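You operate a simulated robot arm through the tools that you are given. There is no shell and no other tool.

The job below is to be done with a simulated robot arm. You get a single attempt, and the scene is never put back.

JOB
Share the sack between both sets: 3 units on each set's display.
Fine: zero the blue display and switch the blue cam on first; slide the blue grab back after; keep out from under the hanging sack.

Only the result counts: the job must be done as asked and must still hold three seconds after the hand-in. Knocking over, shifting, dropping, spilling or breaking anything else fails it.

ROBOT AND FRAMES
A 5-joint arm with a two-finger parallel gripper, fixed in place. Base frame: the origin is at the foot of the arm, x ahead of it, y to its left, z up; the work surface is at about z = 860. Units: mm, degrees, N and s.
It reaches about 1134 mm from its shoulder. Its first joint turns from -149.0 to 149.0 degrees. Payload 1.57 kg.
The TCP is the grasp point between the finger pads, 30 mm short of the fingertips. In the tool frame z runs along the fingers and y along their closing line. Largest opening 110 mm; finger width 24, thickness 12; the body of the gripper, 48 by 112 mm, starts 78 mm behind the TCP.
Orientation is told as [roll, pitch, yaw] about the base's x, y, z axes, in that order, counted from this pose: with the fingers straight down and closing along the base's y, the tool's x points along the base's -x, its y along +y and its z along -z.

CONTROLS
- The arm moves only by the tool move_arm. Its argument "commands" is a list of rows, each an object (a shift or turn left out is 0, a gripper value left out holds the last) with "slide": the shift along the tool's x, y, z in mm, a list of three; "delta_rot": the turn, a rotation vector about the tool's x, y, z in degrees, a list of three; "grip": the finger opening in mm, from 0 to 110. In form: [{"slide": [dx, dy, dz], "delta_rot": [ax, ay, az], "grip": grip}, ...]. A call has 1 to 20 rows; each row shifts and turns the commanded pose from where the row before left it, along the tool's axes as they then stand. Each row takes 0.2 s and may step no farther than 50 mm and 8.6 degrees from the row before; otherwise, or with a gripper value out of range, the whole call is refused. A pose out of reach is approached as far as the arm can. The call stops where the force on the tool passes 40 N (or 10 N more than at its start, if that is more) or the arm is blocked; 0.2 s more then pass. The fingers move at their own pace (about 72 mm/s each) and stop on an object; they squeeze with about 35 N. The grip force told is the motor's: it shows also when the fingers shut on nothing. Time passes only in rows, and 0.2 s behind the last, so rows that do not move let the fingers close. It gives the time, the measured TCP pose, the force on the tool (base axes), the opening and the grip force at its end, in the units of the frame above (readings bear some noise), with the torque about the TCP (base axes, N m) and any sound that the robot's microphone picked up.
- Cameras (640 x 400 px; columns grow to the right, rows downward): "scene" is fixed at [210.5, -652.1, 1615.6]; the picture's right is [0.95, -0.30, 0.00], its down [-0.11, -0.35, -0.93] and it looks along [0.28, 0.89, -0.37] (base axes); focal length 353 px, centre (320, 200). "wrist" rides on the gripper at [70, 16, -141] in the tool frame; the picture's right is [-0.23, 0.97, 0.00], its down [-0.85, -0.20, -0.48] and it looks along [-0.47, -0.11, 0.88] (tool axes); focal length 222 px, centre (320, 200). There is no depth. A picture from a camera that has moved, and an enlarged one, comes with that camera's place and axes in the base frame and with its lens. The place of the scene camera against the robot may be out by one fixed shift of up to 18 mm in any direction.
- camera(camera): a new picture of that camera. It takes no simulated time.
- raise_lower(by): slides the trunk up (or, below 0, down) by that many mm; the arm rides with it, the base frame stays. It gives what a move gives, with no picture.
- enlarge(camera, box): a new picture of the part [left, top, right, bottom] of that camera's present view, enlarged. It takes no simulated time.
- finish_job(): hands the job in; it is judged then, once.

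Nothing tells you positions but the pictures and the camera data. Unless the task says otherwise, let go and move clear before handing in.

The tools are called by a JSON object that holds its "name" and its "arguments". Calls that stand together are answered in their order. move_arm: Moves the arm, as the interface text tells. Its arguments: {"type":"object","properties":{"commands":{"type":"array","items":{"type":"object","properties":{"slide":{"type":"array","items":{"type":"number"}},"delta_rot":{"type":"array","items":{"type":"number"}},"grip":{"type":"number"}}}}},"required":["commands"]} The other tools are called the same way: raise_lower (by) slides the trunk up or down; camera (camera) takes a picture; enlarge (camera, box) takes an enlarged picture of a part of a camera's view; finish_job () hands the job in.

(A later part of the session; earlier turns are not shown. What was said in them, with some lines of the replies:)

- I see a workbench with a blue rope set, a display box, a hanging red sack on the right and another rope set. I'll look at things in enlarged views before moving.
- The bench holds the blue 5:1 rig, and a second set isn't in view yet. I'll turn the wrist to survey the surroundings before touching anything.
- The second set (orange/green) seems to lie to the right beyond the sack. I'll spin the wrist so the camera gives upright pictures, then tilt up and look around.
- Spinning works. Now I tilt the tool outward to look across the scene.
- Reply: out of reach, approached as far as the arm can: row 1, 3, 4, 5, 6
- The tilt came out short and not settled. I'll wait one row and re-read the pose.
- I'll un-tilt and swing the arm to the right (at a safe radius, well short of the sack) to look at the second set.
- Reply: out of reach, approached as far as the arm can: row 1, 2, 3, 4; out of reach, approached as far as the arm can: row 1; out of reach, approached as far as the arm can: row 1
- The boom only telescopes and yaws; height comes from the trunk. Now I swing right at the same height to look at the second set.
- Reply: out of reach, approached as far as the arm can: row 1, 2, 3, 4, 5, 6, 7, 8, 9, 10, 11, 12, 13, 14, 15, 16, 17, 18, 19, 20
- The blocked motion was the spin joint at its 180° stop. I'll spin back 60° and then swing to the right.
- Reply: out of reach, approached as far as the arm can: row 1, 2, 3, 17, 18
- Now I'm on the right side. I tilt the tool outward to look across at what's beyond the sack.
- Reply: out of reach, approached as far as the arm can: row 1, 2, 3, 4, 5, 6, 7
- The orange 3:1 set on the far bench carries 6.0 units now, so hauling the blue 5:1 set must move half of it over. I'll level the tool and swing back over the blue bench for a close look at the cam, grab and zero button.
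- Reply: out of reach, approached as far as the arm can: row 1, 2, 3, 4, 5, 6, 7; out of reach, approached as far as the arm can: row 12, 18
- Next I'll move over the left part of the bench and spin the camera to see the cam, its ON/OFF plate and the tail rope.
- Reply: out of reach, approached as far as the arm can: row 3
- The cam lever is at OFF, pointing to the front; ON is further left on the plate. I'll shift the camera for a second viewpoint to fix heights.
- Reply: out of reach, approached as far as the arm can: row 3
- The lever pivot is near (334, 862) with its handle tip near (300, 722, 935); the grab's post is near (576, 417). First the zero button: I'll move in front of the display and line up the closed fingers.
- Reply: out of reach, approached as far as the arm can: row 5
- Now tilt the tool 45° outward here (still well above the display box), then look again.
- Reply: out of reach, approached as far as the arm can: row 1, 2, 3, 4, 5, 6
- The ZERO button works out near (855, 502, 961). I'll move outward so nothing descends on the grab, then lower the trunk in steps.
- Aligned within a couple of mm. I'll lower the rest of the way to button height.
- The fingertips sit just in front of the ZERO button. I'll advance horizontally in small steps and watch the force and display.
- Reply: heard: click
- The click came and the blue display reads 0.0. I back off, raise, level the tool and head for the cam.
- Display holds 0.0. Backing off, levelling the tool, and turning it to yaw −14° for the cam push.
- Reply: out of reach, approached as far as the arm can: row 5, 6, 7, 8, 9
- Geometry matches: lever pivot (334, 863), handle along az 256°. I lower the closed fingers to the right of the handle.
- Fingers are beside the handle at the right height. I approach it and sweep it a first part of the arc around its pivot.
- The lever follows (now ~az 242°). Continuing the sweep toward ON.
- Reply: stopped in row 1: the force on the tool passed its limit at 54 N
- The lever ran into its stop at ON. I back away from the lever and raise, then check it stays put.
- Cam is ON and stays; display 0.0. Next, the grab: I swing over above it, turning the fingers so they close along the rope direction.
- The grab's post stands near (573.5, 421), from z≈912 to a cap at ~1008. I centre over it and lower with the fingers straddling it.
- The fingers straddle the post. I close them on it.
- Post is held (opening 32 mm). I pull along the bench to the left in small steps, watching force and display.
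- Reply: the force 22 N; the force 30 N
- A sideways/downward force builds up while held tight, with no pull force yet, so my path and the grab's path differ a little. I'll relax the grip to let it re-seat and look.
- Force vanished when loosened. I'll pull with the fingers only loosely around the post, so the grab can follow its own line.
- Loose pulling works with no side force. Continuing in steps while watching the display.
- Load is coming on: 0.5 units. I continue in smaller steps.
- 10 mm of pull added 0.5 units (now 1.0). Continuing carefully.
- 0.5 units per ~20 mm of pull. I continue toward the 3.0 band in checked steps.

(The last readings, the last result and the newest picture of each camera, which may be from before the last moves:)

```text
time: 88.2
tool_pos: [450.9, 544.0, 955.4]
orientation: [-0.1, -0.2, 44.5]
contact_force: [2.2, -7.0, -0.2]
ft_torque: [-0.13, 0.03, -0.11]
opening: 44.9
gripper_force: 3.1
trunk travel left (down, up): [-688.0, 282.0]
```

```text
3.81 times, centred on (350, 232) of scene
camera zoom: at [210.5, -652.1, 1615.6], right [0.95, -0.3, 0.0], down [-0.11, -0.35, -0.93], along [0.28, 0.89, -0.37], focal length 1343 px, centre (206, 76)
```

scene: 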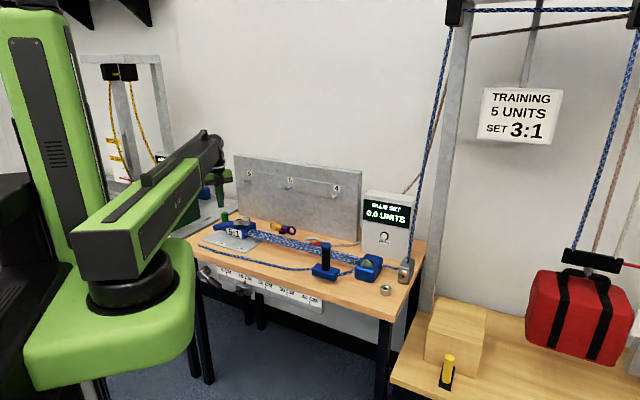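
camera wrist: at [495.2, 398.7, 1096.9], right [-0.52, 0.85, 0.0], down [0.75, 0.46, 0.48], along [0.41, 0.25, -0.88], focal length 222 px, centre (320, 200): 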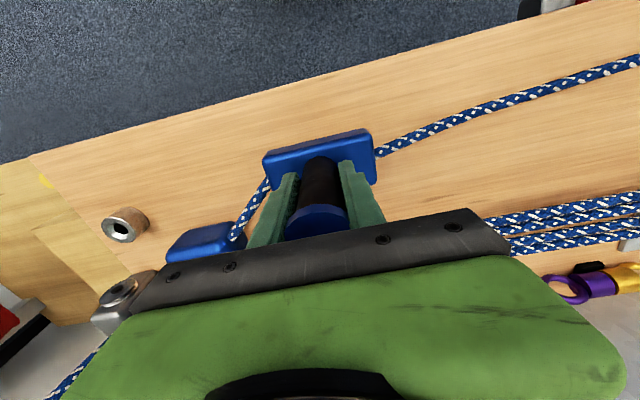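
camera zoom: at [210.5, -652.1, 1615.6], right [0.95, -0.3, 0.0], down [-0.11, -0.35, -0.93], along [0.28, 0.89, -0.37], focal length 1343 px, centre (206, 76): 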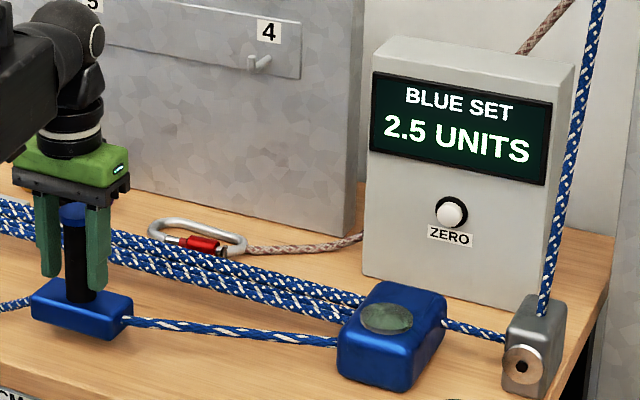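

{"name": "move_arm", "arguments": {"commands": [{"slide": [0, 3, 0]}, {"slide": [0, 0, 0]}]}}

{"name": "enlarge", "arguments": {"camera": "scene", "box": [280, 180, 420, 285]}}

```text
time: 88.8
tool_pos: [449.0, 545.2, 955.5]
orientation: [0.0, 0.0, 44.6]
contact_force: [3.5, -4.9, 1.9]
ft_torque: [-0.11, -0.1, 0.01]
opening: 45.0
gripper_force: 3.0
trunk travel left (down, up): [-688.0, 282.0]
```

```text
3.81 times, centred on (350, 232) of scene
camera zoom: at [210.5, -652.1, 1615.6], right [0.95, -0.3, 0.0], down [-0.11, -0.35, -0.93], along [0.28, 0.89, -0.37], focal length 1343 px, centre (206, 76)
```

zoom: 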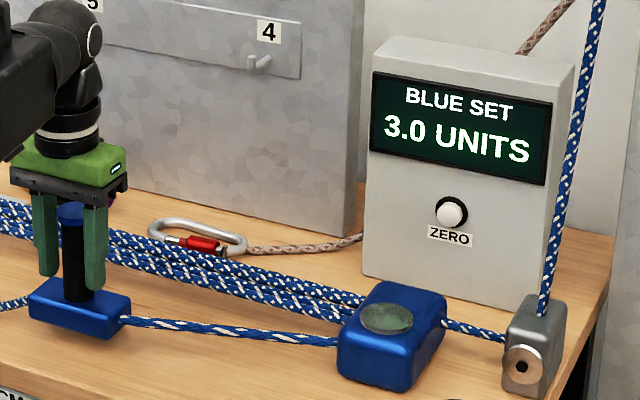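

Just into the 3.0 band (transition ≈72 mm on my path). I go ~8 mm further to sit mid-band, then test whether the cam holds.

{"name": "move_arm", "arguments": {"commands": [{"slide": [0, 4, 0]}, {"slide": [0, 4, 0]}, {"slide": [0, 0, 0]}]}}

{"name": "enlarge", "arguments": {"camera": "scene", "box": [280, 180, 420, 285]}}

{"name": "camera", "arguments": {"camera": "wrist"}}

```text
time: 89.5
tool_pos: [443.3, 551.9, 955.7]
orientation: [0.0, -0.2, 44.6]
contact_force: [6.2, -4.2, 4.6]
ft_torque: [-0.11, -0.2, 0.04]
opening: 45.5
gripper_force: 3.5
trunk travel left (down, up): [-688.0, 282.0]
```

```text
3.81 times, centred on (350, 232) of scene
camera zoom: at [210.5, -652.1, 1615.6], right [0.95, -0.3, 0.0], down [-0.11, -0.35, -0.93], along [0.28, 0.89, -0.37], focal length 1343 px, centre (206, 76)
```

zoom: 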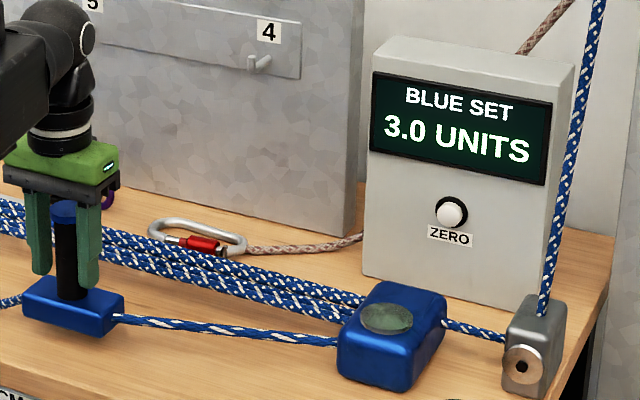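

```text
taken
camera wrist: at [381.9, 513.5, 1096.9], right [-0.52, 0.85, 0.0], down [0.75, 0.46, 0.48], along [0.41, 0.25, -0.88], focal length 222 px, centre (320, 200)
```

wrist: 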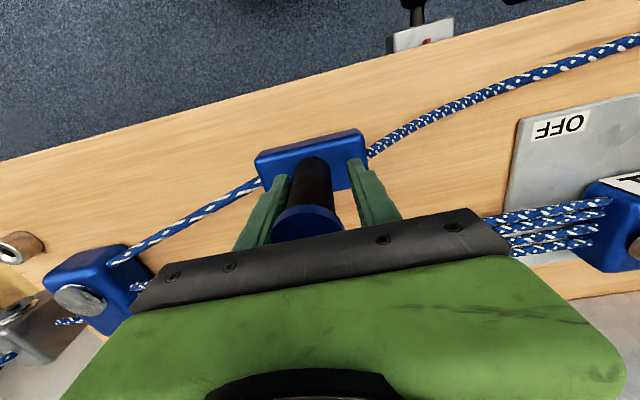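

Mid-band now. I ease off to see whether the cam takes the load.

{"name": "move_arm", "arguments": {"commands": [{"slide": [0, -3, 0]}, {"slide": [0, -3, 0]}, {"slide": [0, 0, 0]}]}}

{"name": "enlarge", "arguments": {"camera": "scene", "box": [280, 180, 420, 285]}}

{"name": "camera", "arguments": {"camera": "wrist"}}

```text
time: 90.3
tool_pos: [448.0, 548.4, 957.1]
orientation: [0.0, -0.1, 44.5]
contact_force: [-0.1, 0.2, -0.4]
ft_torque: [0.01, -0.01, 0.04]
opening: 39.1
gripper_force: 0.1
trunk travel left (down, up): [-688.0, 282.0]
```

```text
3.81 times, centred on (350, 232) of scene
camera zoom: at [210.5, -652.1, 1615.6], right [0.95, -0.3, 0.0], down [-0.11, -0.35, -0.93], along [0.28, 0.89, -0.37], focal length 1343 px, centre (206, 76)
```

zoom: 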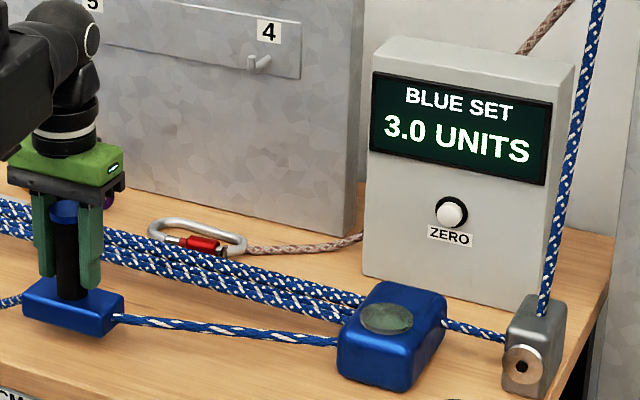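

```text
taken
camera wrist: at [385.6, 509.8, 1096.8], right [-0.52, 0.85, 0.0], down [0.75, 0.46, 0.48], along [0.41, 0.25, -0.88], focal length 222 px, centre (320, 200)
```

wrist: 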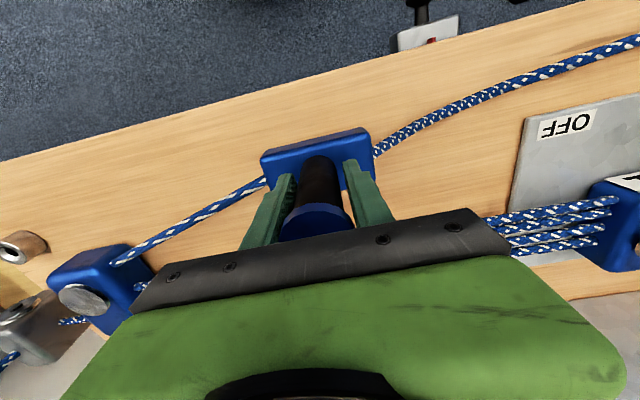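

Cam holds: zero force on the grab and 3.0 still shown. Now I slide the grab back toward the pulley, loosely guided.

{"name": "move_arm", "arguments": {"commands": [{"slide": [0, -7, 0]}, {"slide": [0, -7, 0]}, {"slide": [0, -7, 0]}, {"slide": [0, -7, 0]}, {"slide": [0, -7, 0]}, {"slide": [0, 0, 0]}]}}

{"name": "camera", "arguments": {"camera": "wrist"}}

{"name": "enlarge", "arguments": {"camera": "scene", "box": [280, 180, 420, 285]}}

```text
time: 91.8
tool_pos: [469.8, 523.2, 954.8]
orientation: [0.0, 0.0, 44.6]
contact_force: [-0.7, 0.3, -1.0]
ft_torque: [-0.02, -0.02, -0.03]
opening: 39.7
gripper_force: 0.6
trunk travel left (down, up): [-688.0, 282.0]
```

```text
taken
camera wrist: at [409.3, 484.5, 1096.8], right [-0.52, 0.85, 0.0], down [0.75, 0.46, 0.48], along [0.41, 0.25, -0.88], focal length 222 px, centre (320, 200)
```

wrist: 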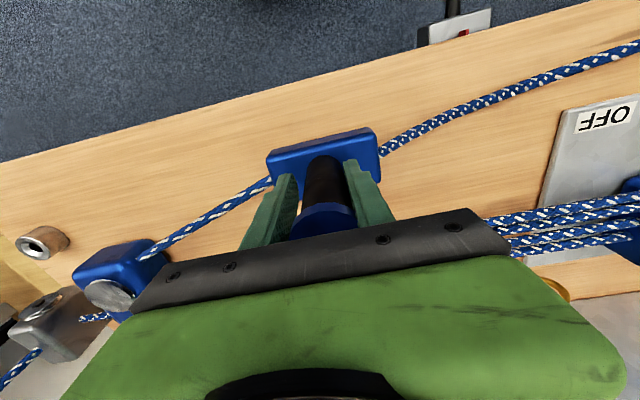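

```text
3.81 times, centred on (350, 232) of scene
camera zoom: at [210.5, -652.1, 1615.6], right [0.95, -0.3, 0.0], down [-0.11, -0.35, -0.93], along [0.28, 0.89, -0.37], focal length 1343 px, centre (206, 76)
```

zoom: 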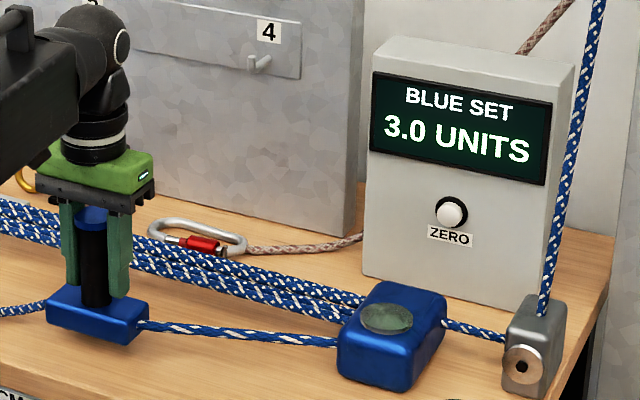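

The grab slides back freely and the display holds at 3.0. Continuing back toward its start.

{"name": "move_arm", "arguments": {"commands": [{"slide": [0, -8, 0]}, {"slide": [0, -8, 0]}, {"slide": [0, -8, 0]}, {"slide": [0, -8, 0]}, {"slide": [0, -8, 0]}, {"slide": [0, -8, 0]}, {"slide": [0, -8, 0]}, {"slide": [0, -8, 0]}, {"slide": [0, -8, 0]}, {"slide": [0, -8, 0]}, {"slide": [0, 0, 0]}]}}

{"name": "camera", "arguments": {"camera": "wrist"}}

{"name": "enlarge", "arguments": {"camera": "scene", "box": [280, 180, 420, 285]}}

```text
time: 94.2
tool_pos: [527.6, 466.0, 955.0]
orientation: [0.0, 0.0, 44.6]
contact_force: [-0.8, -0.1, -0.2]
ft_torque: [0.0, 0.0, -0.03]
opening: 39.3
gripper_force: 0.3
trunk travel left (down, up): [-688.0, 282.0]
```

```text
taken
camera wrist: at [466.3, 428.1, 1096.8], right [-0.52, 0.85, 0.0], down [0.75, 0.46, 0.48], along [0.41, 0.25, -0.88], focal length 222 px, centre (320, 200)
```

wrist: 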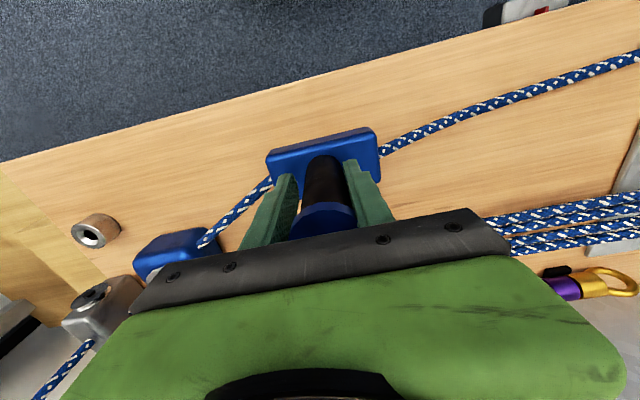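

```text
3.81 times, centred on (350, 232) of scene
camera zoom: at [210.5, -652.1, 1615.6], right [0.95, -0.3, 0.0], down [-0.11, -0.35, -0.93], along [0.28, 0.89, -0.37], focal length 1343 px, centre (206, 76)
```

zoom: 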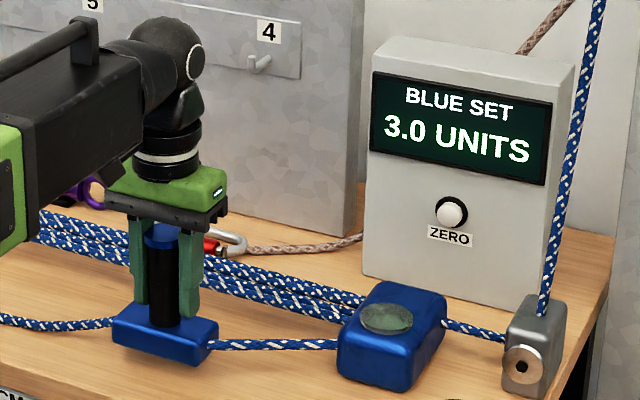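

{"name": "move_arm", "arguments": {"commands": [{"slide": [0, -8, 0]}, {"slide": [0, -8, 0]}, {"slide": [0, -8, 0]}, {"slide": [0, -8, 0]}, {"slide": [0, -8, 0]}, {"slide": [0, -8, 0]}, {"slide": [0, -8, 0]}, {"slide": [0, -6, 0]}, {"slide": [0, -4, 0]}, {"slide": [0, 0, 0]}]}}

{"name": "camera", "arguments": {"camera": "wrist"}}

{"name": "enlarge", "arguments": {"camera": "scene", "box": [260, 180, 420, 300]}}

```text
time: 96.3
tool_pos: [573.9, 419.8, 956.6]
orientation: [0.0, 0.0, 44.5]
contact_force: [-1.0, 1.2, -1.3]
ft_torque: [-0.01, -0.09, 0.03]
opening: 39.7
gripper_force: 0.4
trunk travel left (down, up): [-688.0, 282.0]
```

```text
taken
camera wrist: at [512.9, 381.6, 1096.8], right [-0.52, 0.85, 0.0], down [0.75, 0.46, 0.48], along [0.41, 0.25, -0.88], focal length 222 px, centre (320, 200)
```

wrist: 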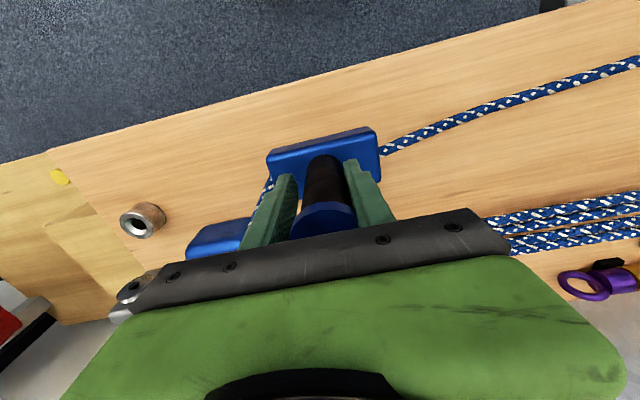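

```text
3.33 times, centred on (340, 240) of scene
camera zoom: at [210.5, -652.1, 1615.6], right [0.95, -0.3, 0.0], down [-0.11, -0.35, -0.93], along [0.28, 0.89, -0.37], focal length 1175 px, centre (253, 67)
```

zoom: 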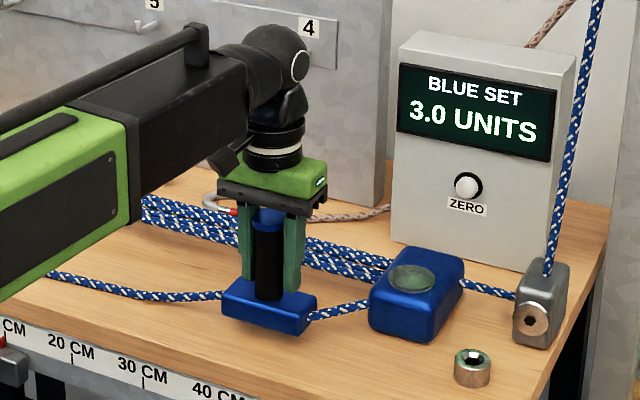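

Nearly at the start position (≈3 mm short). A final nudge, then open.

{"name": "move_arm", "arguments": {"commands": [{"slide": [0, -3.5, 0]}, {"slide": [0, 0, 0]}]}}

{"name": "move_arm", "arguments": {"commands": [{"slide": [0, 3, 0], "grip": 70}, {"grip": 90}, {"grip": 90}, {"grip": 90}, {"slide": [0, 0, 0]}]}}

{"name": "enlarge", "arguments": {"camera": "scene", "box": [260, 180, 420, 300]}}

{"name": "camera", "arguments": {"camera": "wrist"}}

```text
time: 97.0
tool_pos: [577.5, 417.9, 955.6]
orientation: [0.0, -0.1, 44.7]
contact_force: [-0.3, 0.1, -0.5]
ft_torque: [0.0, -0.06, 0.02]
opening: 39.2
gripper_force: 0.6
trunk travel left (down, up): [-688.0, 282.0]
```

```text
time: 98.2
tool_pos: [574.1, 418.7, 954.0]
orientation: [0.0, -0.2, 44.7]
contact_force: [0.4, -0.4, 0.3]
ft_torque: [0.02, 0.0, 0.03]
opening: 89.9
gripper_force: 0.1
trunk travel left (down, up): [-688.0, 282.0]
```

```text
3.33 times, centred on (340, 240) of scene
camera zoom: at [210.5, -652.1, 1615.6], right [0.95, -0.3, 0.0], down [-0.11, -0.35, -0.93], along [0.28, 0.89, -0.37], focal length 1175 px, centre (253, 67)
```

zoom: 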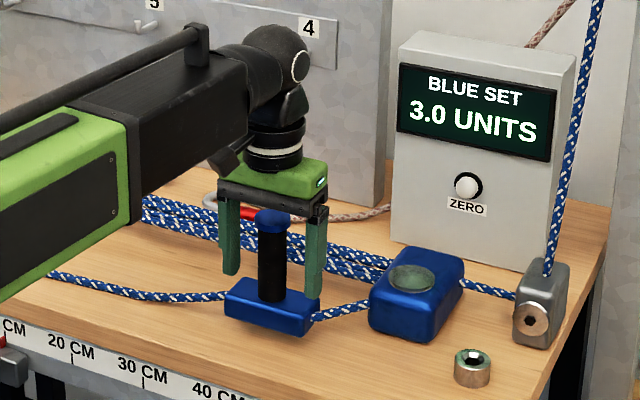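

```text
taken
camera wrist: at [513.1, 380.9, 1096.8], right [-0.52, 0.85, 0.0], down [0.75, 0.46, 0.48], along [0.41, 0.25, -0.88], focal length 222 px, centre (320, 200)
```

wrist: 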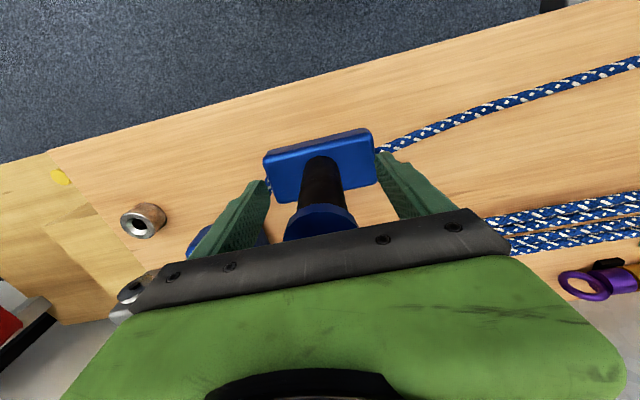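

Grab is back where it started, display 3.0. I raise clear and swing to the right to verify the orange display.

{"name": "raise_lower", "arguments": {"by": 270}}

{"name": "move_arm", "arguments": {"commands": [{"delta_rot": [0, 0, -8.02]}, {"delta_rot": [0, 0, -8.02]}, {"delta_rot": [0, 0, -8.02]}, {"delta_rot": [0, 0, -8.02]}, {"delta_rot": [0, 0, -8.02]}, {"delta_rot": [0, 0, -8.02]}, {"delta_rot": [0, 0, -8.02]}, {"delta_rot": [0, 0, -8.02]}, {"delta_rot": [0, 0, -8.02]}, {"delta_rot": [0, 0, -8.02]}, {"delta_rot": [0, 0, -8.02]}, {"delta_rot": [0, 0, -8.02]}, {"delta_rot": [0, 0, -8.02]}, {"slide": [0, 0, 0]}]}}

{"name": "camera", "arguments": {"camera": "scene"}}

```text
time: 100.9
tool_pos: [574.2, 418.9, 1224.2]
orientation: [0.1, -0.1, 44.6]
contact_force: [-0.9, 0.0, -0.5]
ft_torque: [-0.04, 0.01, 0.03]
opening: 90.0
gripper_force: 0.0
trunk travel left (down, up): [-958.0, 12.0]
```

```text
time: 103.9
tool_pos: [574.7, 419.0, 1226.4]
orientation: [-0.2, 0.0, 149.0]
contact_force: [-0.6, 0.9, 0.1]
ft_torque: [0.0, -0.03, 0.0]
opening: 90.2
gripper_force: 0.1
trunk travel left (down, up): [-958.0, 12.0]
```

```text
taken
```

scene: 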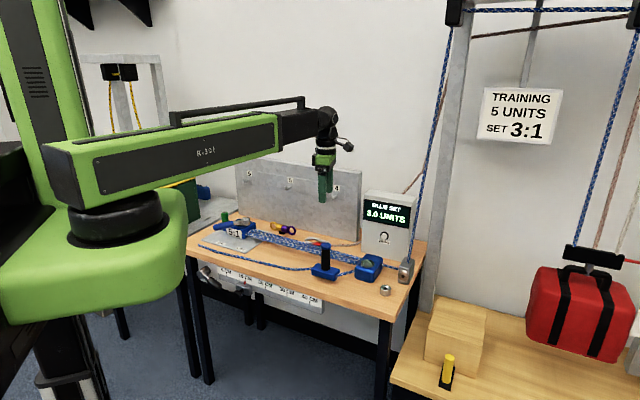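

{"name": "move_arm", "arguments": {"commands": [{"slide": [26.1, 30.9, 0]}, {"slide": [26.1, 30.9, 0]}, {"slide": [26.1, 30.9, 0]}, {"slide": [26.1, 30.9, 0]}, {"slide": [26.1, 30.9, 0]}, {"slide": [26.1, 30.9, 0]}, {"slide": [26.1, 30.9, 0]}, {"slide": [26.1, 30.9, 0]}, {"slide": [26.1, 30.9, 0]}, {"slide": [26.1, 30.9, 0]}, {"slide": [26.1, 30.9, 0]}, {"slide": [26.1, 30.9, 0]}, {"slide": [26.1, 30.9, 0]}, {"slide": [26.1, 30.9, 0]}, {"slide": [26.1, 30.9, 0]}, {"slide": [26.1, 30.9, 0]}, {"slide": [26.1, 30.9, 0]}, {"slide": [26.1, 30.9, 0]}]}}

{"name": "move_arm", "arguments": {"commands": [{"delta_rot": [0, 8.6, 0]}, {"delta_rot": [0, 8.6, 0]}, {"delta_rot": [0, 8.6, 0]}, {"delta_rot": [0, 8.6, 0]}, {"delta_rot": [0, 8.6, 0]}, {"delta_rot": [0, 8.6, 0]}, {"delta_rot": [0, 8.6, 0]}, {"slide": [0, 0, 0]}]}}

{"name": "camera", "arguments": {"camera": "wrist"}}

{"name": "enlarge", "arguments": {"camera": "wrist", "box": [60, 60, 220, 160]}}

```text
time: 107.7
tool_pos: [692.7, -290.8, 1225.2]
orientation: [0.1, 0.0, 148.3]
contact_force: [0.1, 0.0, -0.1]
ft_torque: [-0.01, 0.01, -0.04]
opening: 90.2
gripper_force: 0.1
out of reach, approached as far as the arm can: row 18
trunk travel left (down, up): [-958.0, 12.0]
```

```text
time: 109.5
tool_pos: [714.8, -297.7, 1345.4]
orientation: [-0.1, 60.1, 148.8]
contact_force: [-0.1, -0.7, 1.1]
ft_torque: [0.0, -0.06, -0.01]
opening: 90.0
gripper_force: 0.0
out of reach, approached as far as the arm can: row 1, 2, 3, 4, 5, 6, 7
trunk travel left (down, up): [-958.0, 12.0]
```

```text
taken
camera wrist: at [630.1, -267.4, 1475.8], right [-0.6, -0.77, -0.2], down [-0.62, 0.61, -0.5], along [0.51, -0.18, -0.84], focal length 222 px, centre (320, 200)
```

wrist: 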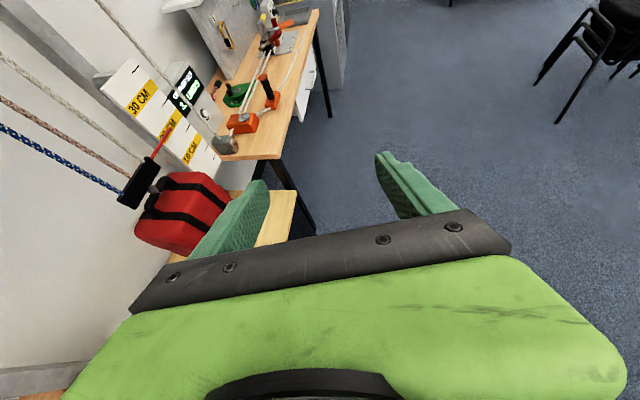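

```text
4.00 times, centred on (140, 110) of wrist
camera zoom: at [630.1, -267.4, 1475.8], right [-0.6, -0.77, -0.2], down [-0.62, 0.61, -0.5], along [0.51, -0.18, -0.84], focal length 888 px, centre (1040, 560)
```

zoom: 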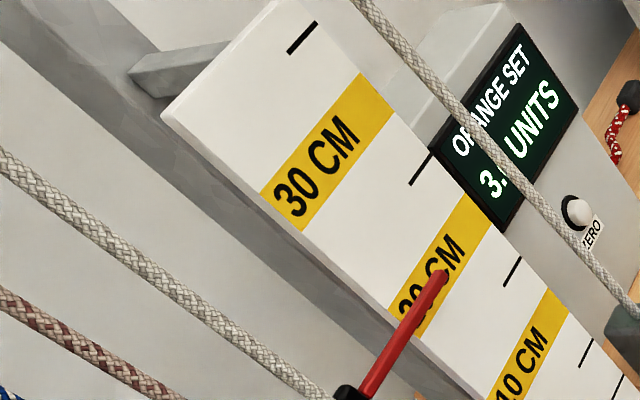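

The orange display reads 3.something; the rope hides the decimal. I shift the camera a bit to see past the rope.

{"name": "move_arm", "arguments": {"commands": [{"slide": [20, 0, 34.6]}, {"slide": [20, 0, 34.6]}, {"slide": [0, 0, 0]}]}}

{"name": "camera", "arguments": {"camera": "wrist"}}

{"name": "enlarge", "arguments": {"camera": "wrist", "box": [100, 40, 260, 140]}}

```text
time: 110.3
tool_pos: [780.9, -340.3, 1344.5]
orientation: [-0.1, 60.1, 148.8]
contact_force: [-0.5, 0.7, -0.1]
ft_torque: [0.01, 0.03, -0.01]
opening: 90.0
gripper_force: 0.1
trunk travel left (down, up): [-958.0, 12.0]
```

```text
taken
camera wrist: at [696.4, -309.9, 1476.0], right [-0.6, -0.77, -0.2], down [-0.62, 0.61, -0.5], along [0.51, -0.18, -0.84], focal length 222 px, centre (320, 200)
```

wrist: 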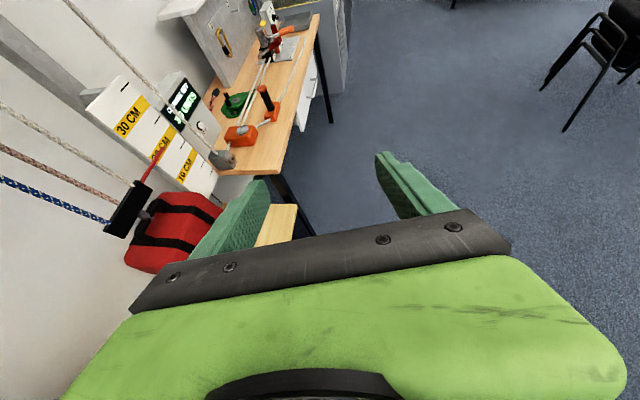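

```text
4.00 times, centred on (180, 90) of wrist
camera zoom: at [696.4, -309.9, 1476.0], right [-0.6, -0.77, -0.2], down [-0.62, 0.61, -0.5], along [0.51, -0.18, -0.84], focal length 888 px, centre (880, 640)
```

zoom: 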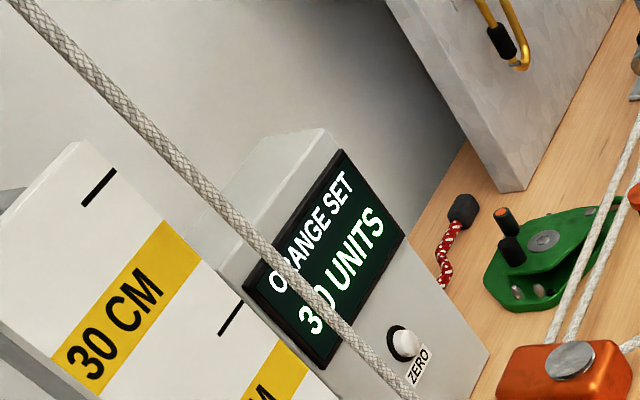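

{"name": "enlarge", "arguments": {"camera": "wrist", "box": [160, 80, 210, 135]}}

{"name": "move_arm", "arguments": {"commands": [{"slide": [20, 0, 34.6]}, {"slide": [0, 0, 0]}]}}

{"name": "enlarge", "arguments": {"camera": "wrist", "box": [140, 70, 240, 140]}}

{"name": "camera", "arguments": {"camera": "scene"}}

```text
7.27 times, centred on (185, 108) of wrist
camera zoom: at [696.4, -309.9, 1476.0], right [-0.6, -0.77, -0.2], down [-0.62, 0.61, -0.5], along [0.51, -0.18, -0.84], focal length 1615 px, centre (1302, 873)
```

zoom: 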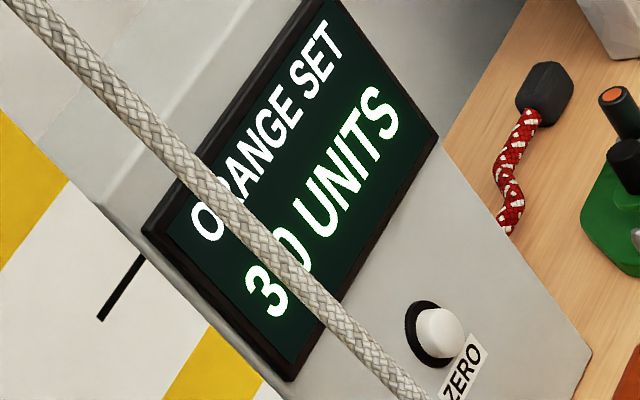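

```text
time: 110.9
tool_pos: [814.4, -360.5, 1346.6]
orientation: [-0.1, 60.2, 148.7]
contact_force: [-0.2, 0.2, 0.3]
ft_torque: [0.04, 0.01, -0.01]
opening: 90.2
gripper_force: 0.0
trunk travel left (down, up): [-958.0, 12.0]
```

```text
5.71 times, centred on (190, 105) of wrist
camera zoom: at [731.2, -330.4, 1476.5], right [-0.6, -0.77, -0.2], down [-0.62, 0.61, -0.5], along [0.51, -0.18, -0.84], focal length 1269 px, centre (1063, 743)
```

zoom: 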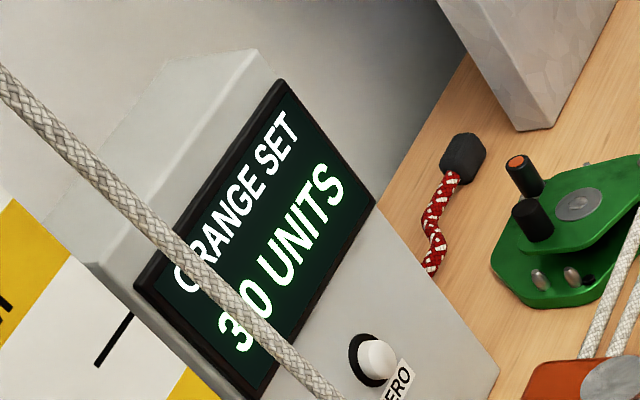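

```text
taken
```

scene: 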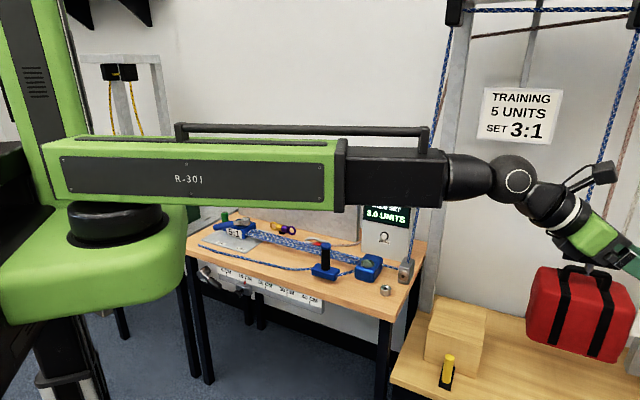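

Orange also reads 3.0. I pull back from the sack side, level the tool, and do a last check before handing in.

{"name": "move_arm", "arguments": {"commands": [{"slide": [-20, 0, -34.6]}, {"slide": [-20, 0, -34.6]}, {"slide": [-20, 0, -34.6]}, {"delta_rot": [0, -8.6, 0]}, {"delta_rot": [0, -8.6, 0]}, {"delta_rot": [0, -8.6, 0]}, {"delta_rot": [0, -8.6, 0]}, {"delta_rot": [0, -8.6, 0]}, {"delta_rot": [0, -8.6, 0]}, {"delta_rot": [0, -8.6, 0]}, {"slide": [0, 0, 0]}]}}

{"name": "move_arm", "arguments": {"commands": [{"slide": [-26.1, -30.9, 0]}, {"slide": [-26.1, -30.9, 0]}, {"slide": [-26.1, -30.9, 0]}, {"slide": [-26.1, -30.9, 0]}, {"slide": [-26.1, -30.9, 0]}, {"slide": [-26.1, -30.9, 0]}, {"slide": [-26.1, -30.9, 0]}, {"slide": [-26.1, -30.9, 0]}, {"slide": [-26.1, -30.9, 0]}, {"slide": [-26.1, -30.9, 0]}, {"slide": [-26.1, -30.9, 0]}, {"slide": [-26.1, -30.9, 0]}, {"slide": [-26.1, -30.9, 0]}, {"slide": [-26.1, -30.9, 0]}, {"slide": [-26.1, -30.9, 0]}, {"slide": [-26.1, -30.9, 0]}]}}

{"name": "camera", "arguments": {"camera": "scene"}}

{"name": "enlarge", "arguments": {"camera": "scene", "box": [190, 170, 430, 310]}}

```text
time: 113.3
tool_pos: [713.9, -296.8, 1226.2]
orientation: [0.1, -0.1, 148.6]
contact_force: [-1.1, 0.6, 0.0]
ft_torque: [-0.01, 0.01, -0.02]
opening: 89.9
gripper_force: 0.0
out of reach, approached as far as the arm can: row 4, 5, 6, 7, 8, 9, 10
trunk travel left (down, up): [-958.0, 12.0]
```

```text
time: 116.7
tool_pos: [613.0, 345.1, 1226.2]
orientation: [0.1, 0.0, 148.9]
contact_force: [0.0, 0.6, -0.7]
ft_torque: [-0.01, 0.01, -0.03]
opening: 89.8
gripper_force: 0.0
out of reach, approached as far as the arm can: row 9, 12
trunk travel left (down, up): [-958.0, 12.0]
```

```text
taken
```

scene: 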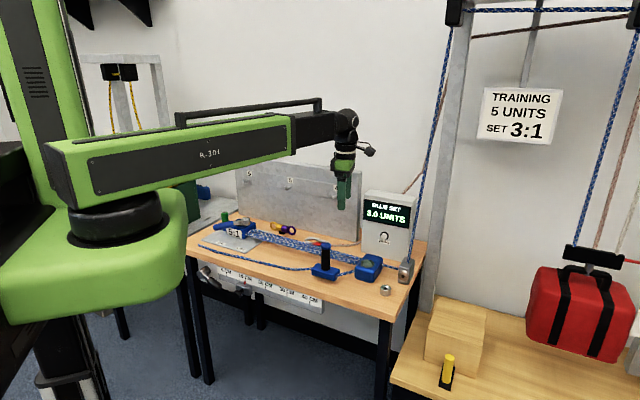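

```text
2.67 times, centred on (310, 240) of scene
camera zoom: at [210.5, -652.1, 1615.6], right [0.95, -0.3, 0.0], down [-0.11, -0.35, -0.93], along [0.28, 0.89, -0.37], focal length 940 px, centre (347, 93)
```

zoom: 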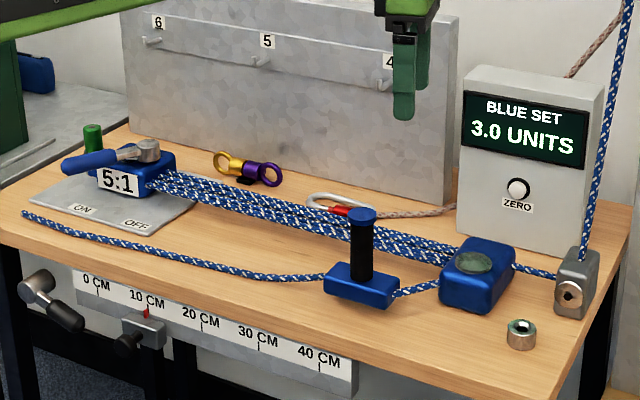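

Blue reads 3.0 and orange reads 3.0. The cam lever is at its ON stop, the grab is back at its starting place, and the arm is clear of everything. Handing in.

{"name": "finish_job", "arguments": {}}

```text
The job is handed in.
```

The sack's load is now shared: both the blue and orange displays read 3.0 units, and the job is handed in.

- **Zero and cam:** I pressed ZERO with the blue set unloaded, and the display went from 0.5 to 0.0. Then I swung the blue cam lever round to its stop at ON.
- **Hauling:** I pulled the blue grab left in small steps until the blue display read 3.0. The displays read in steps of 0.5, so I stopped near the middle of the 3.0 range. The cam held when I eased off.
- **Grab:** I slid it back to where it started, let go and moved clear. Blue still read 3.0 at the last check before hand-in.
- **Orange set:** I never touched it. It read about 6 units before the haul and 3.0 after it, with the digits partly hidden by a rope in both pictures.

I kept the arm out from under the sack, and nothing else on the bench looked disturbed. I haven't seen the displays since handing in.
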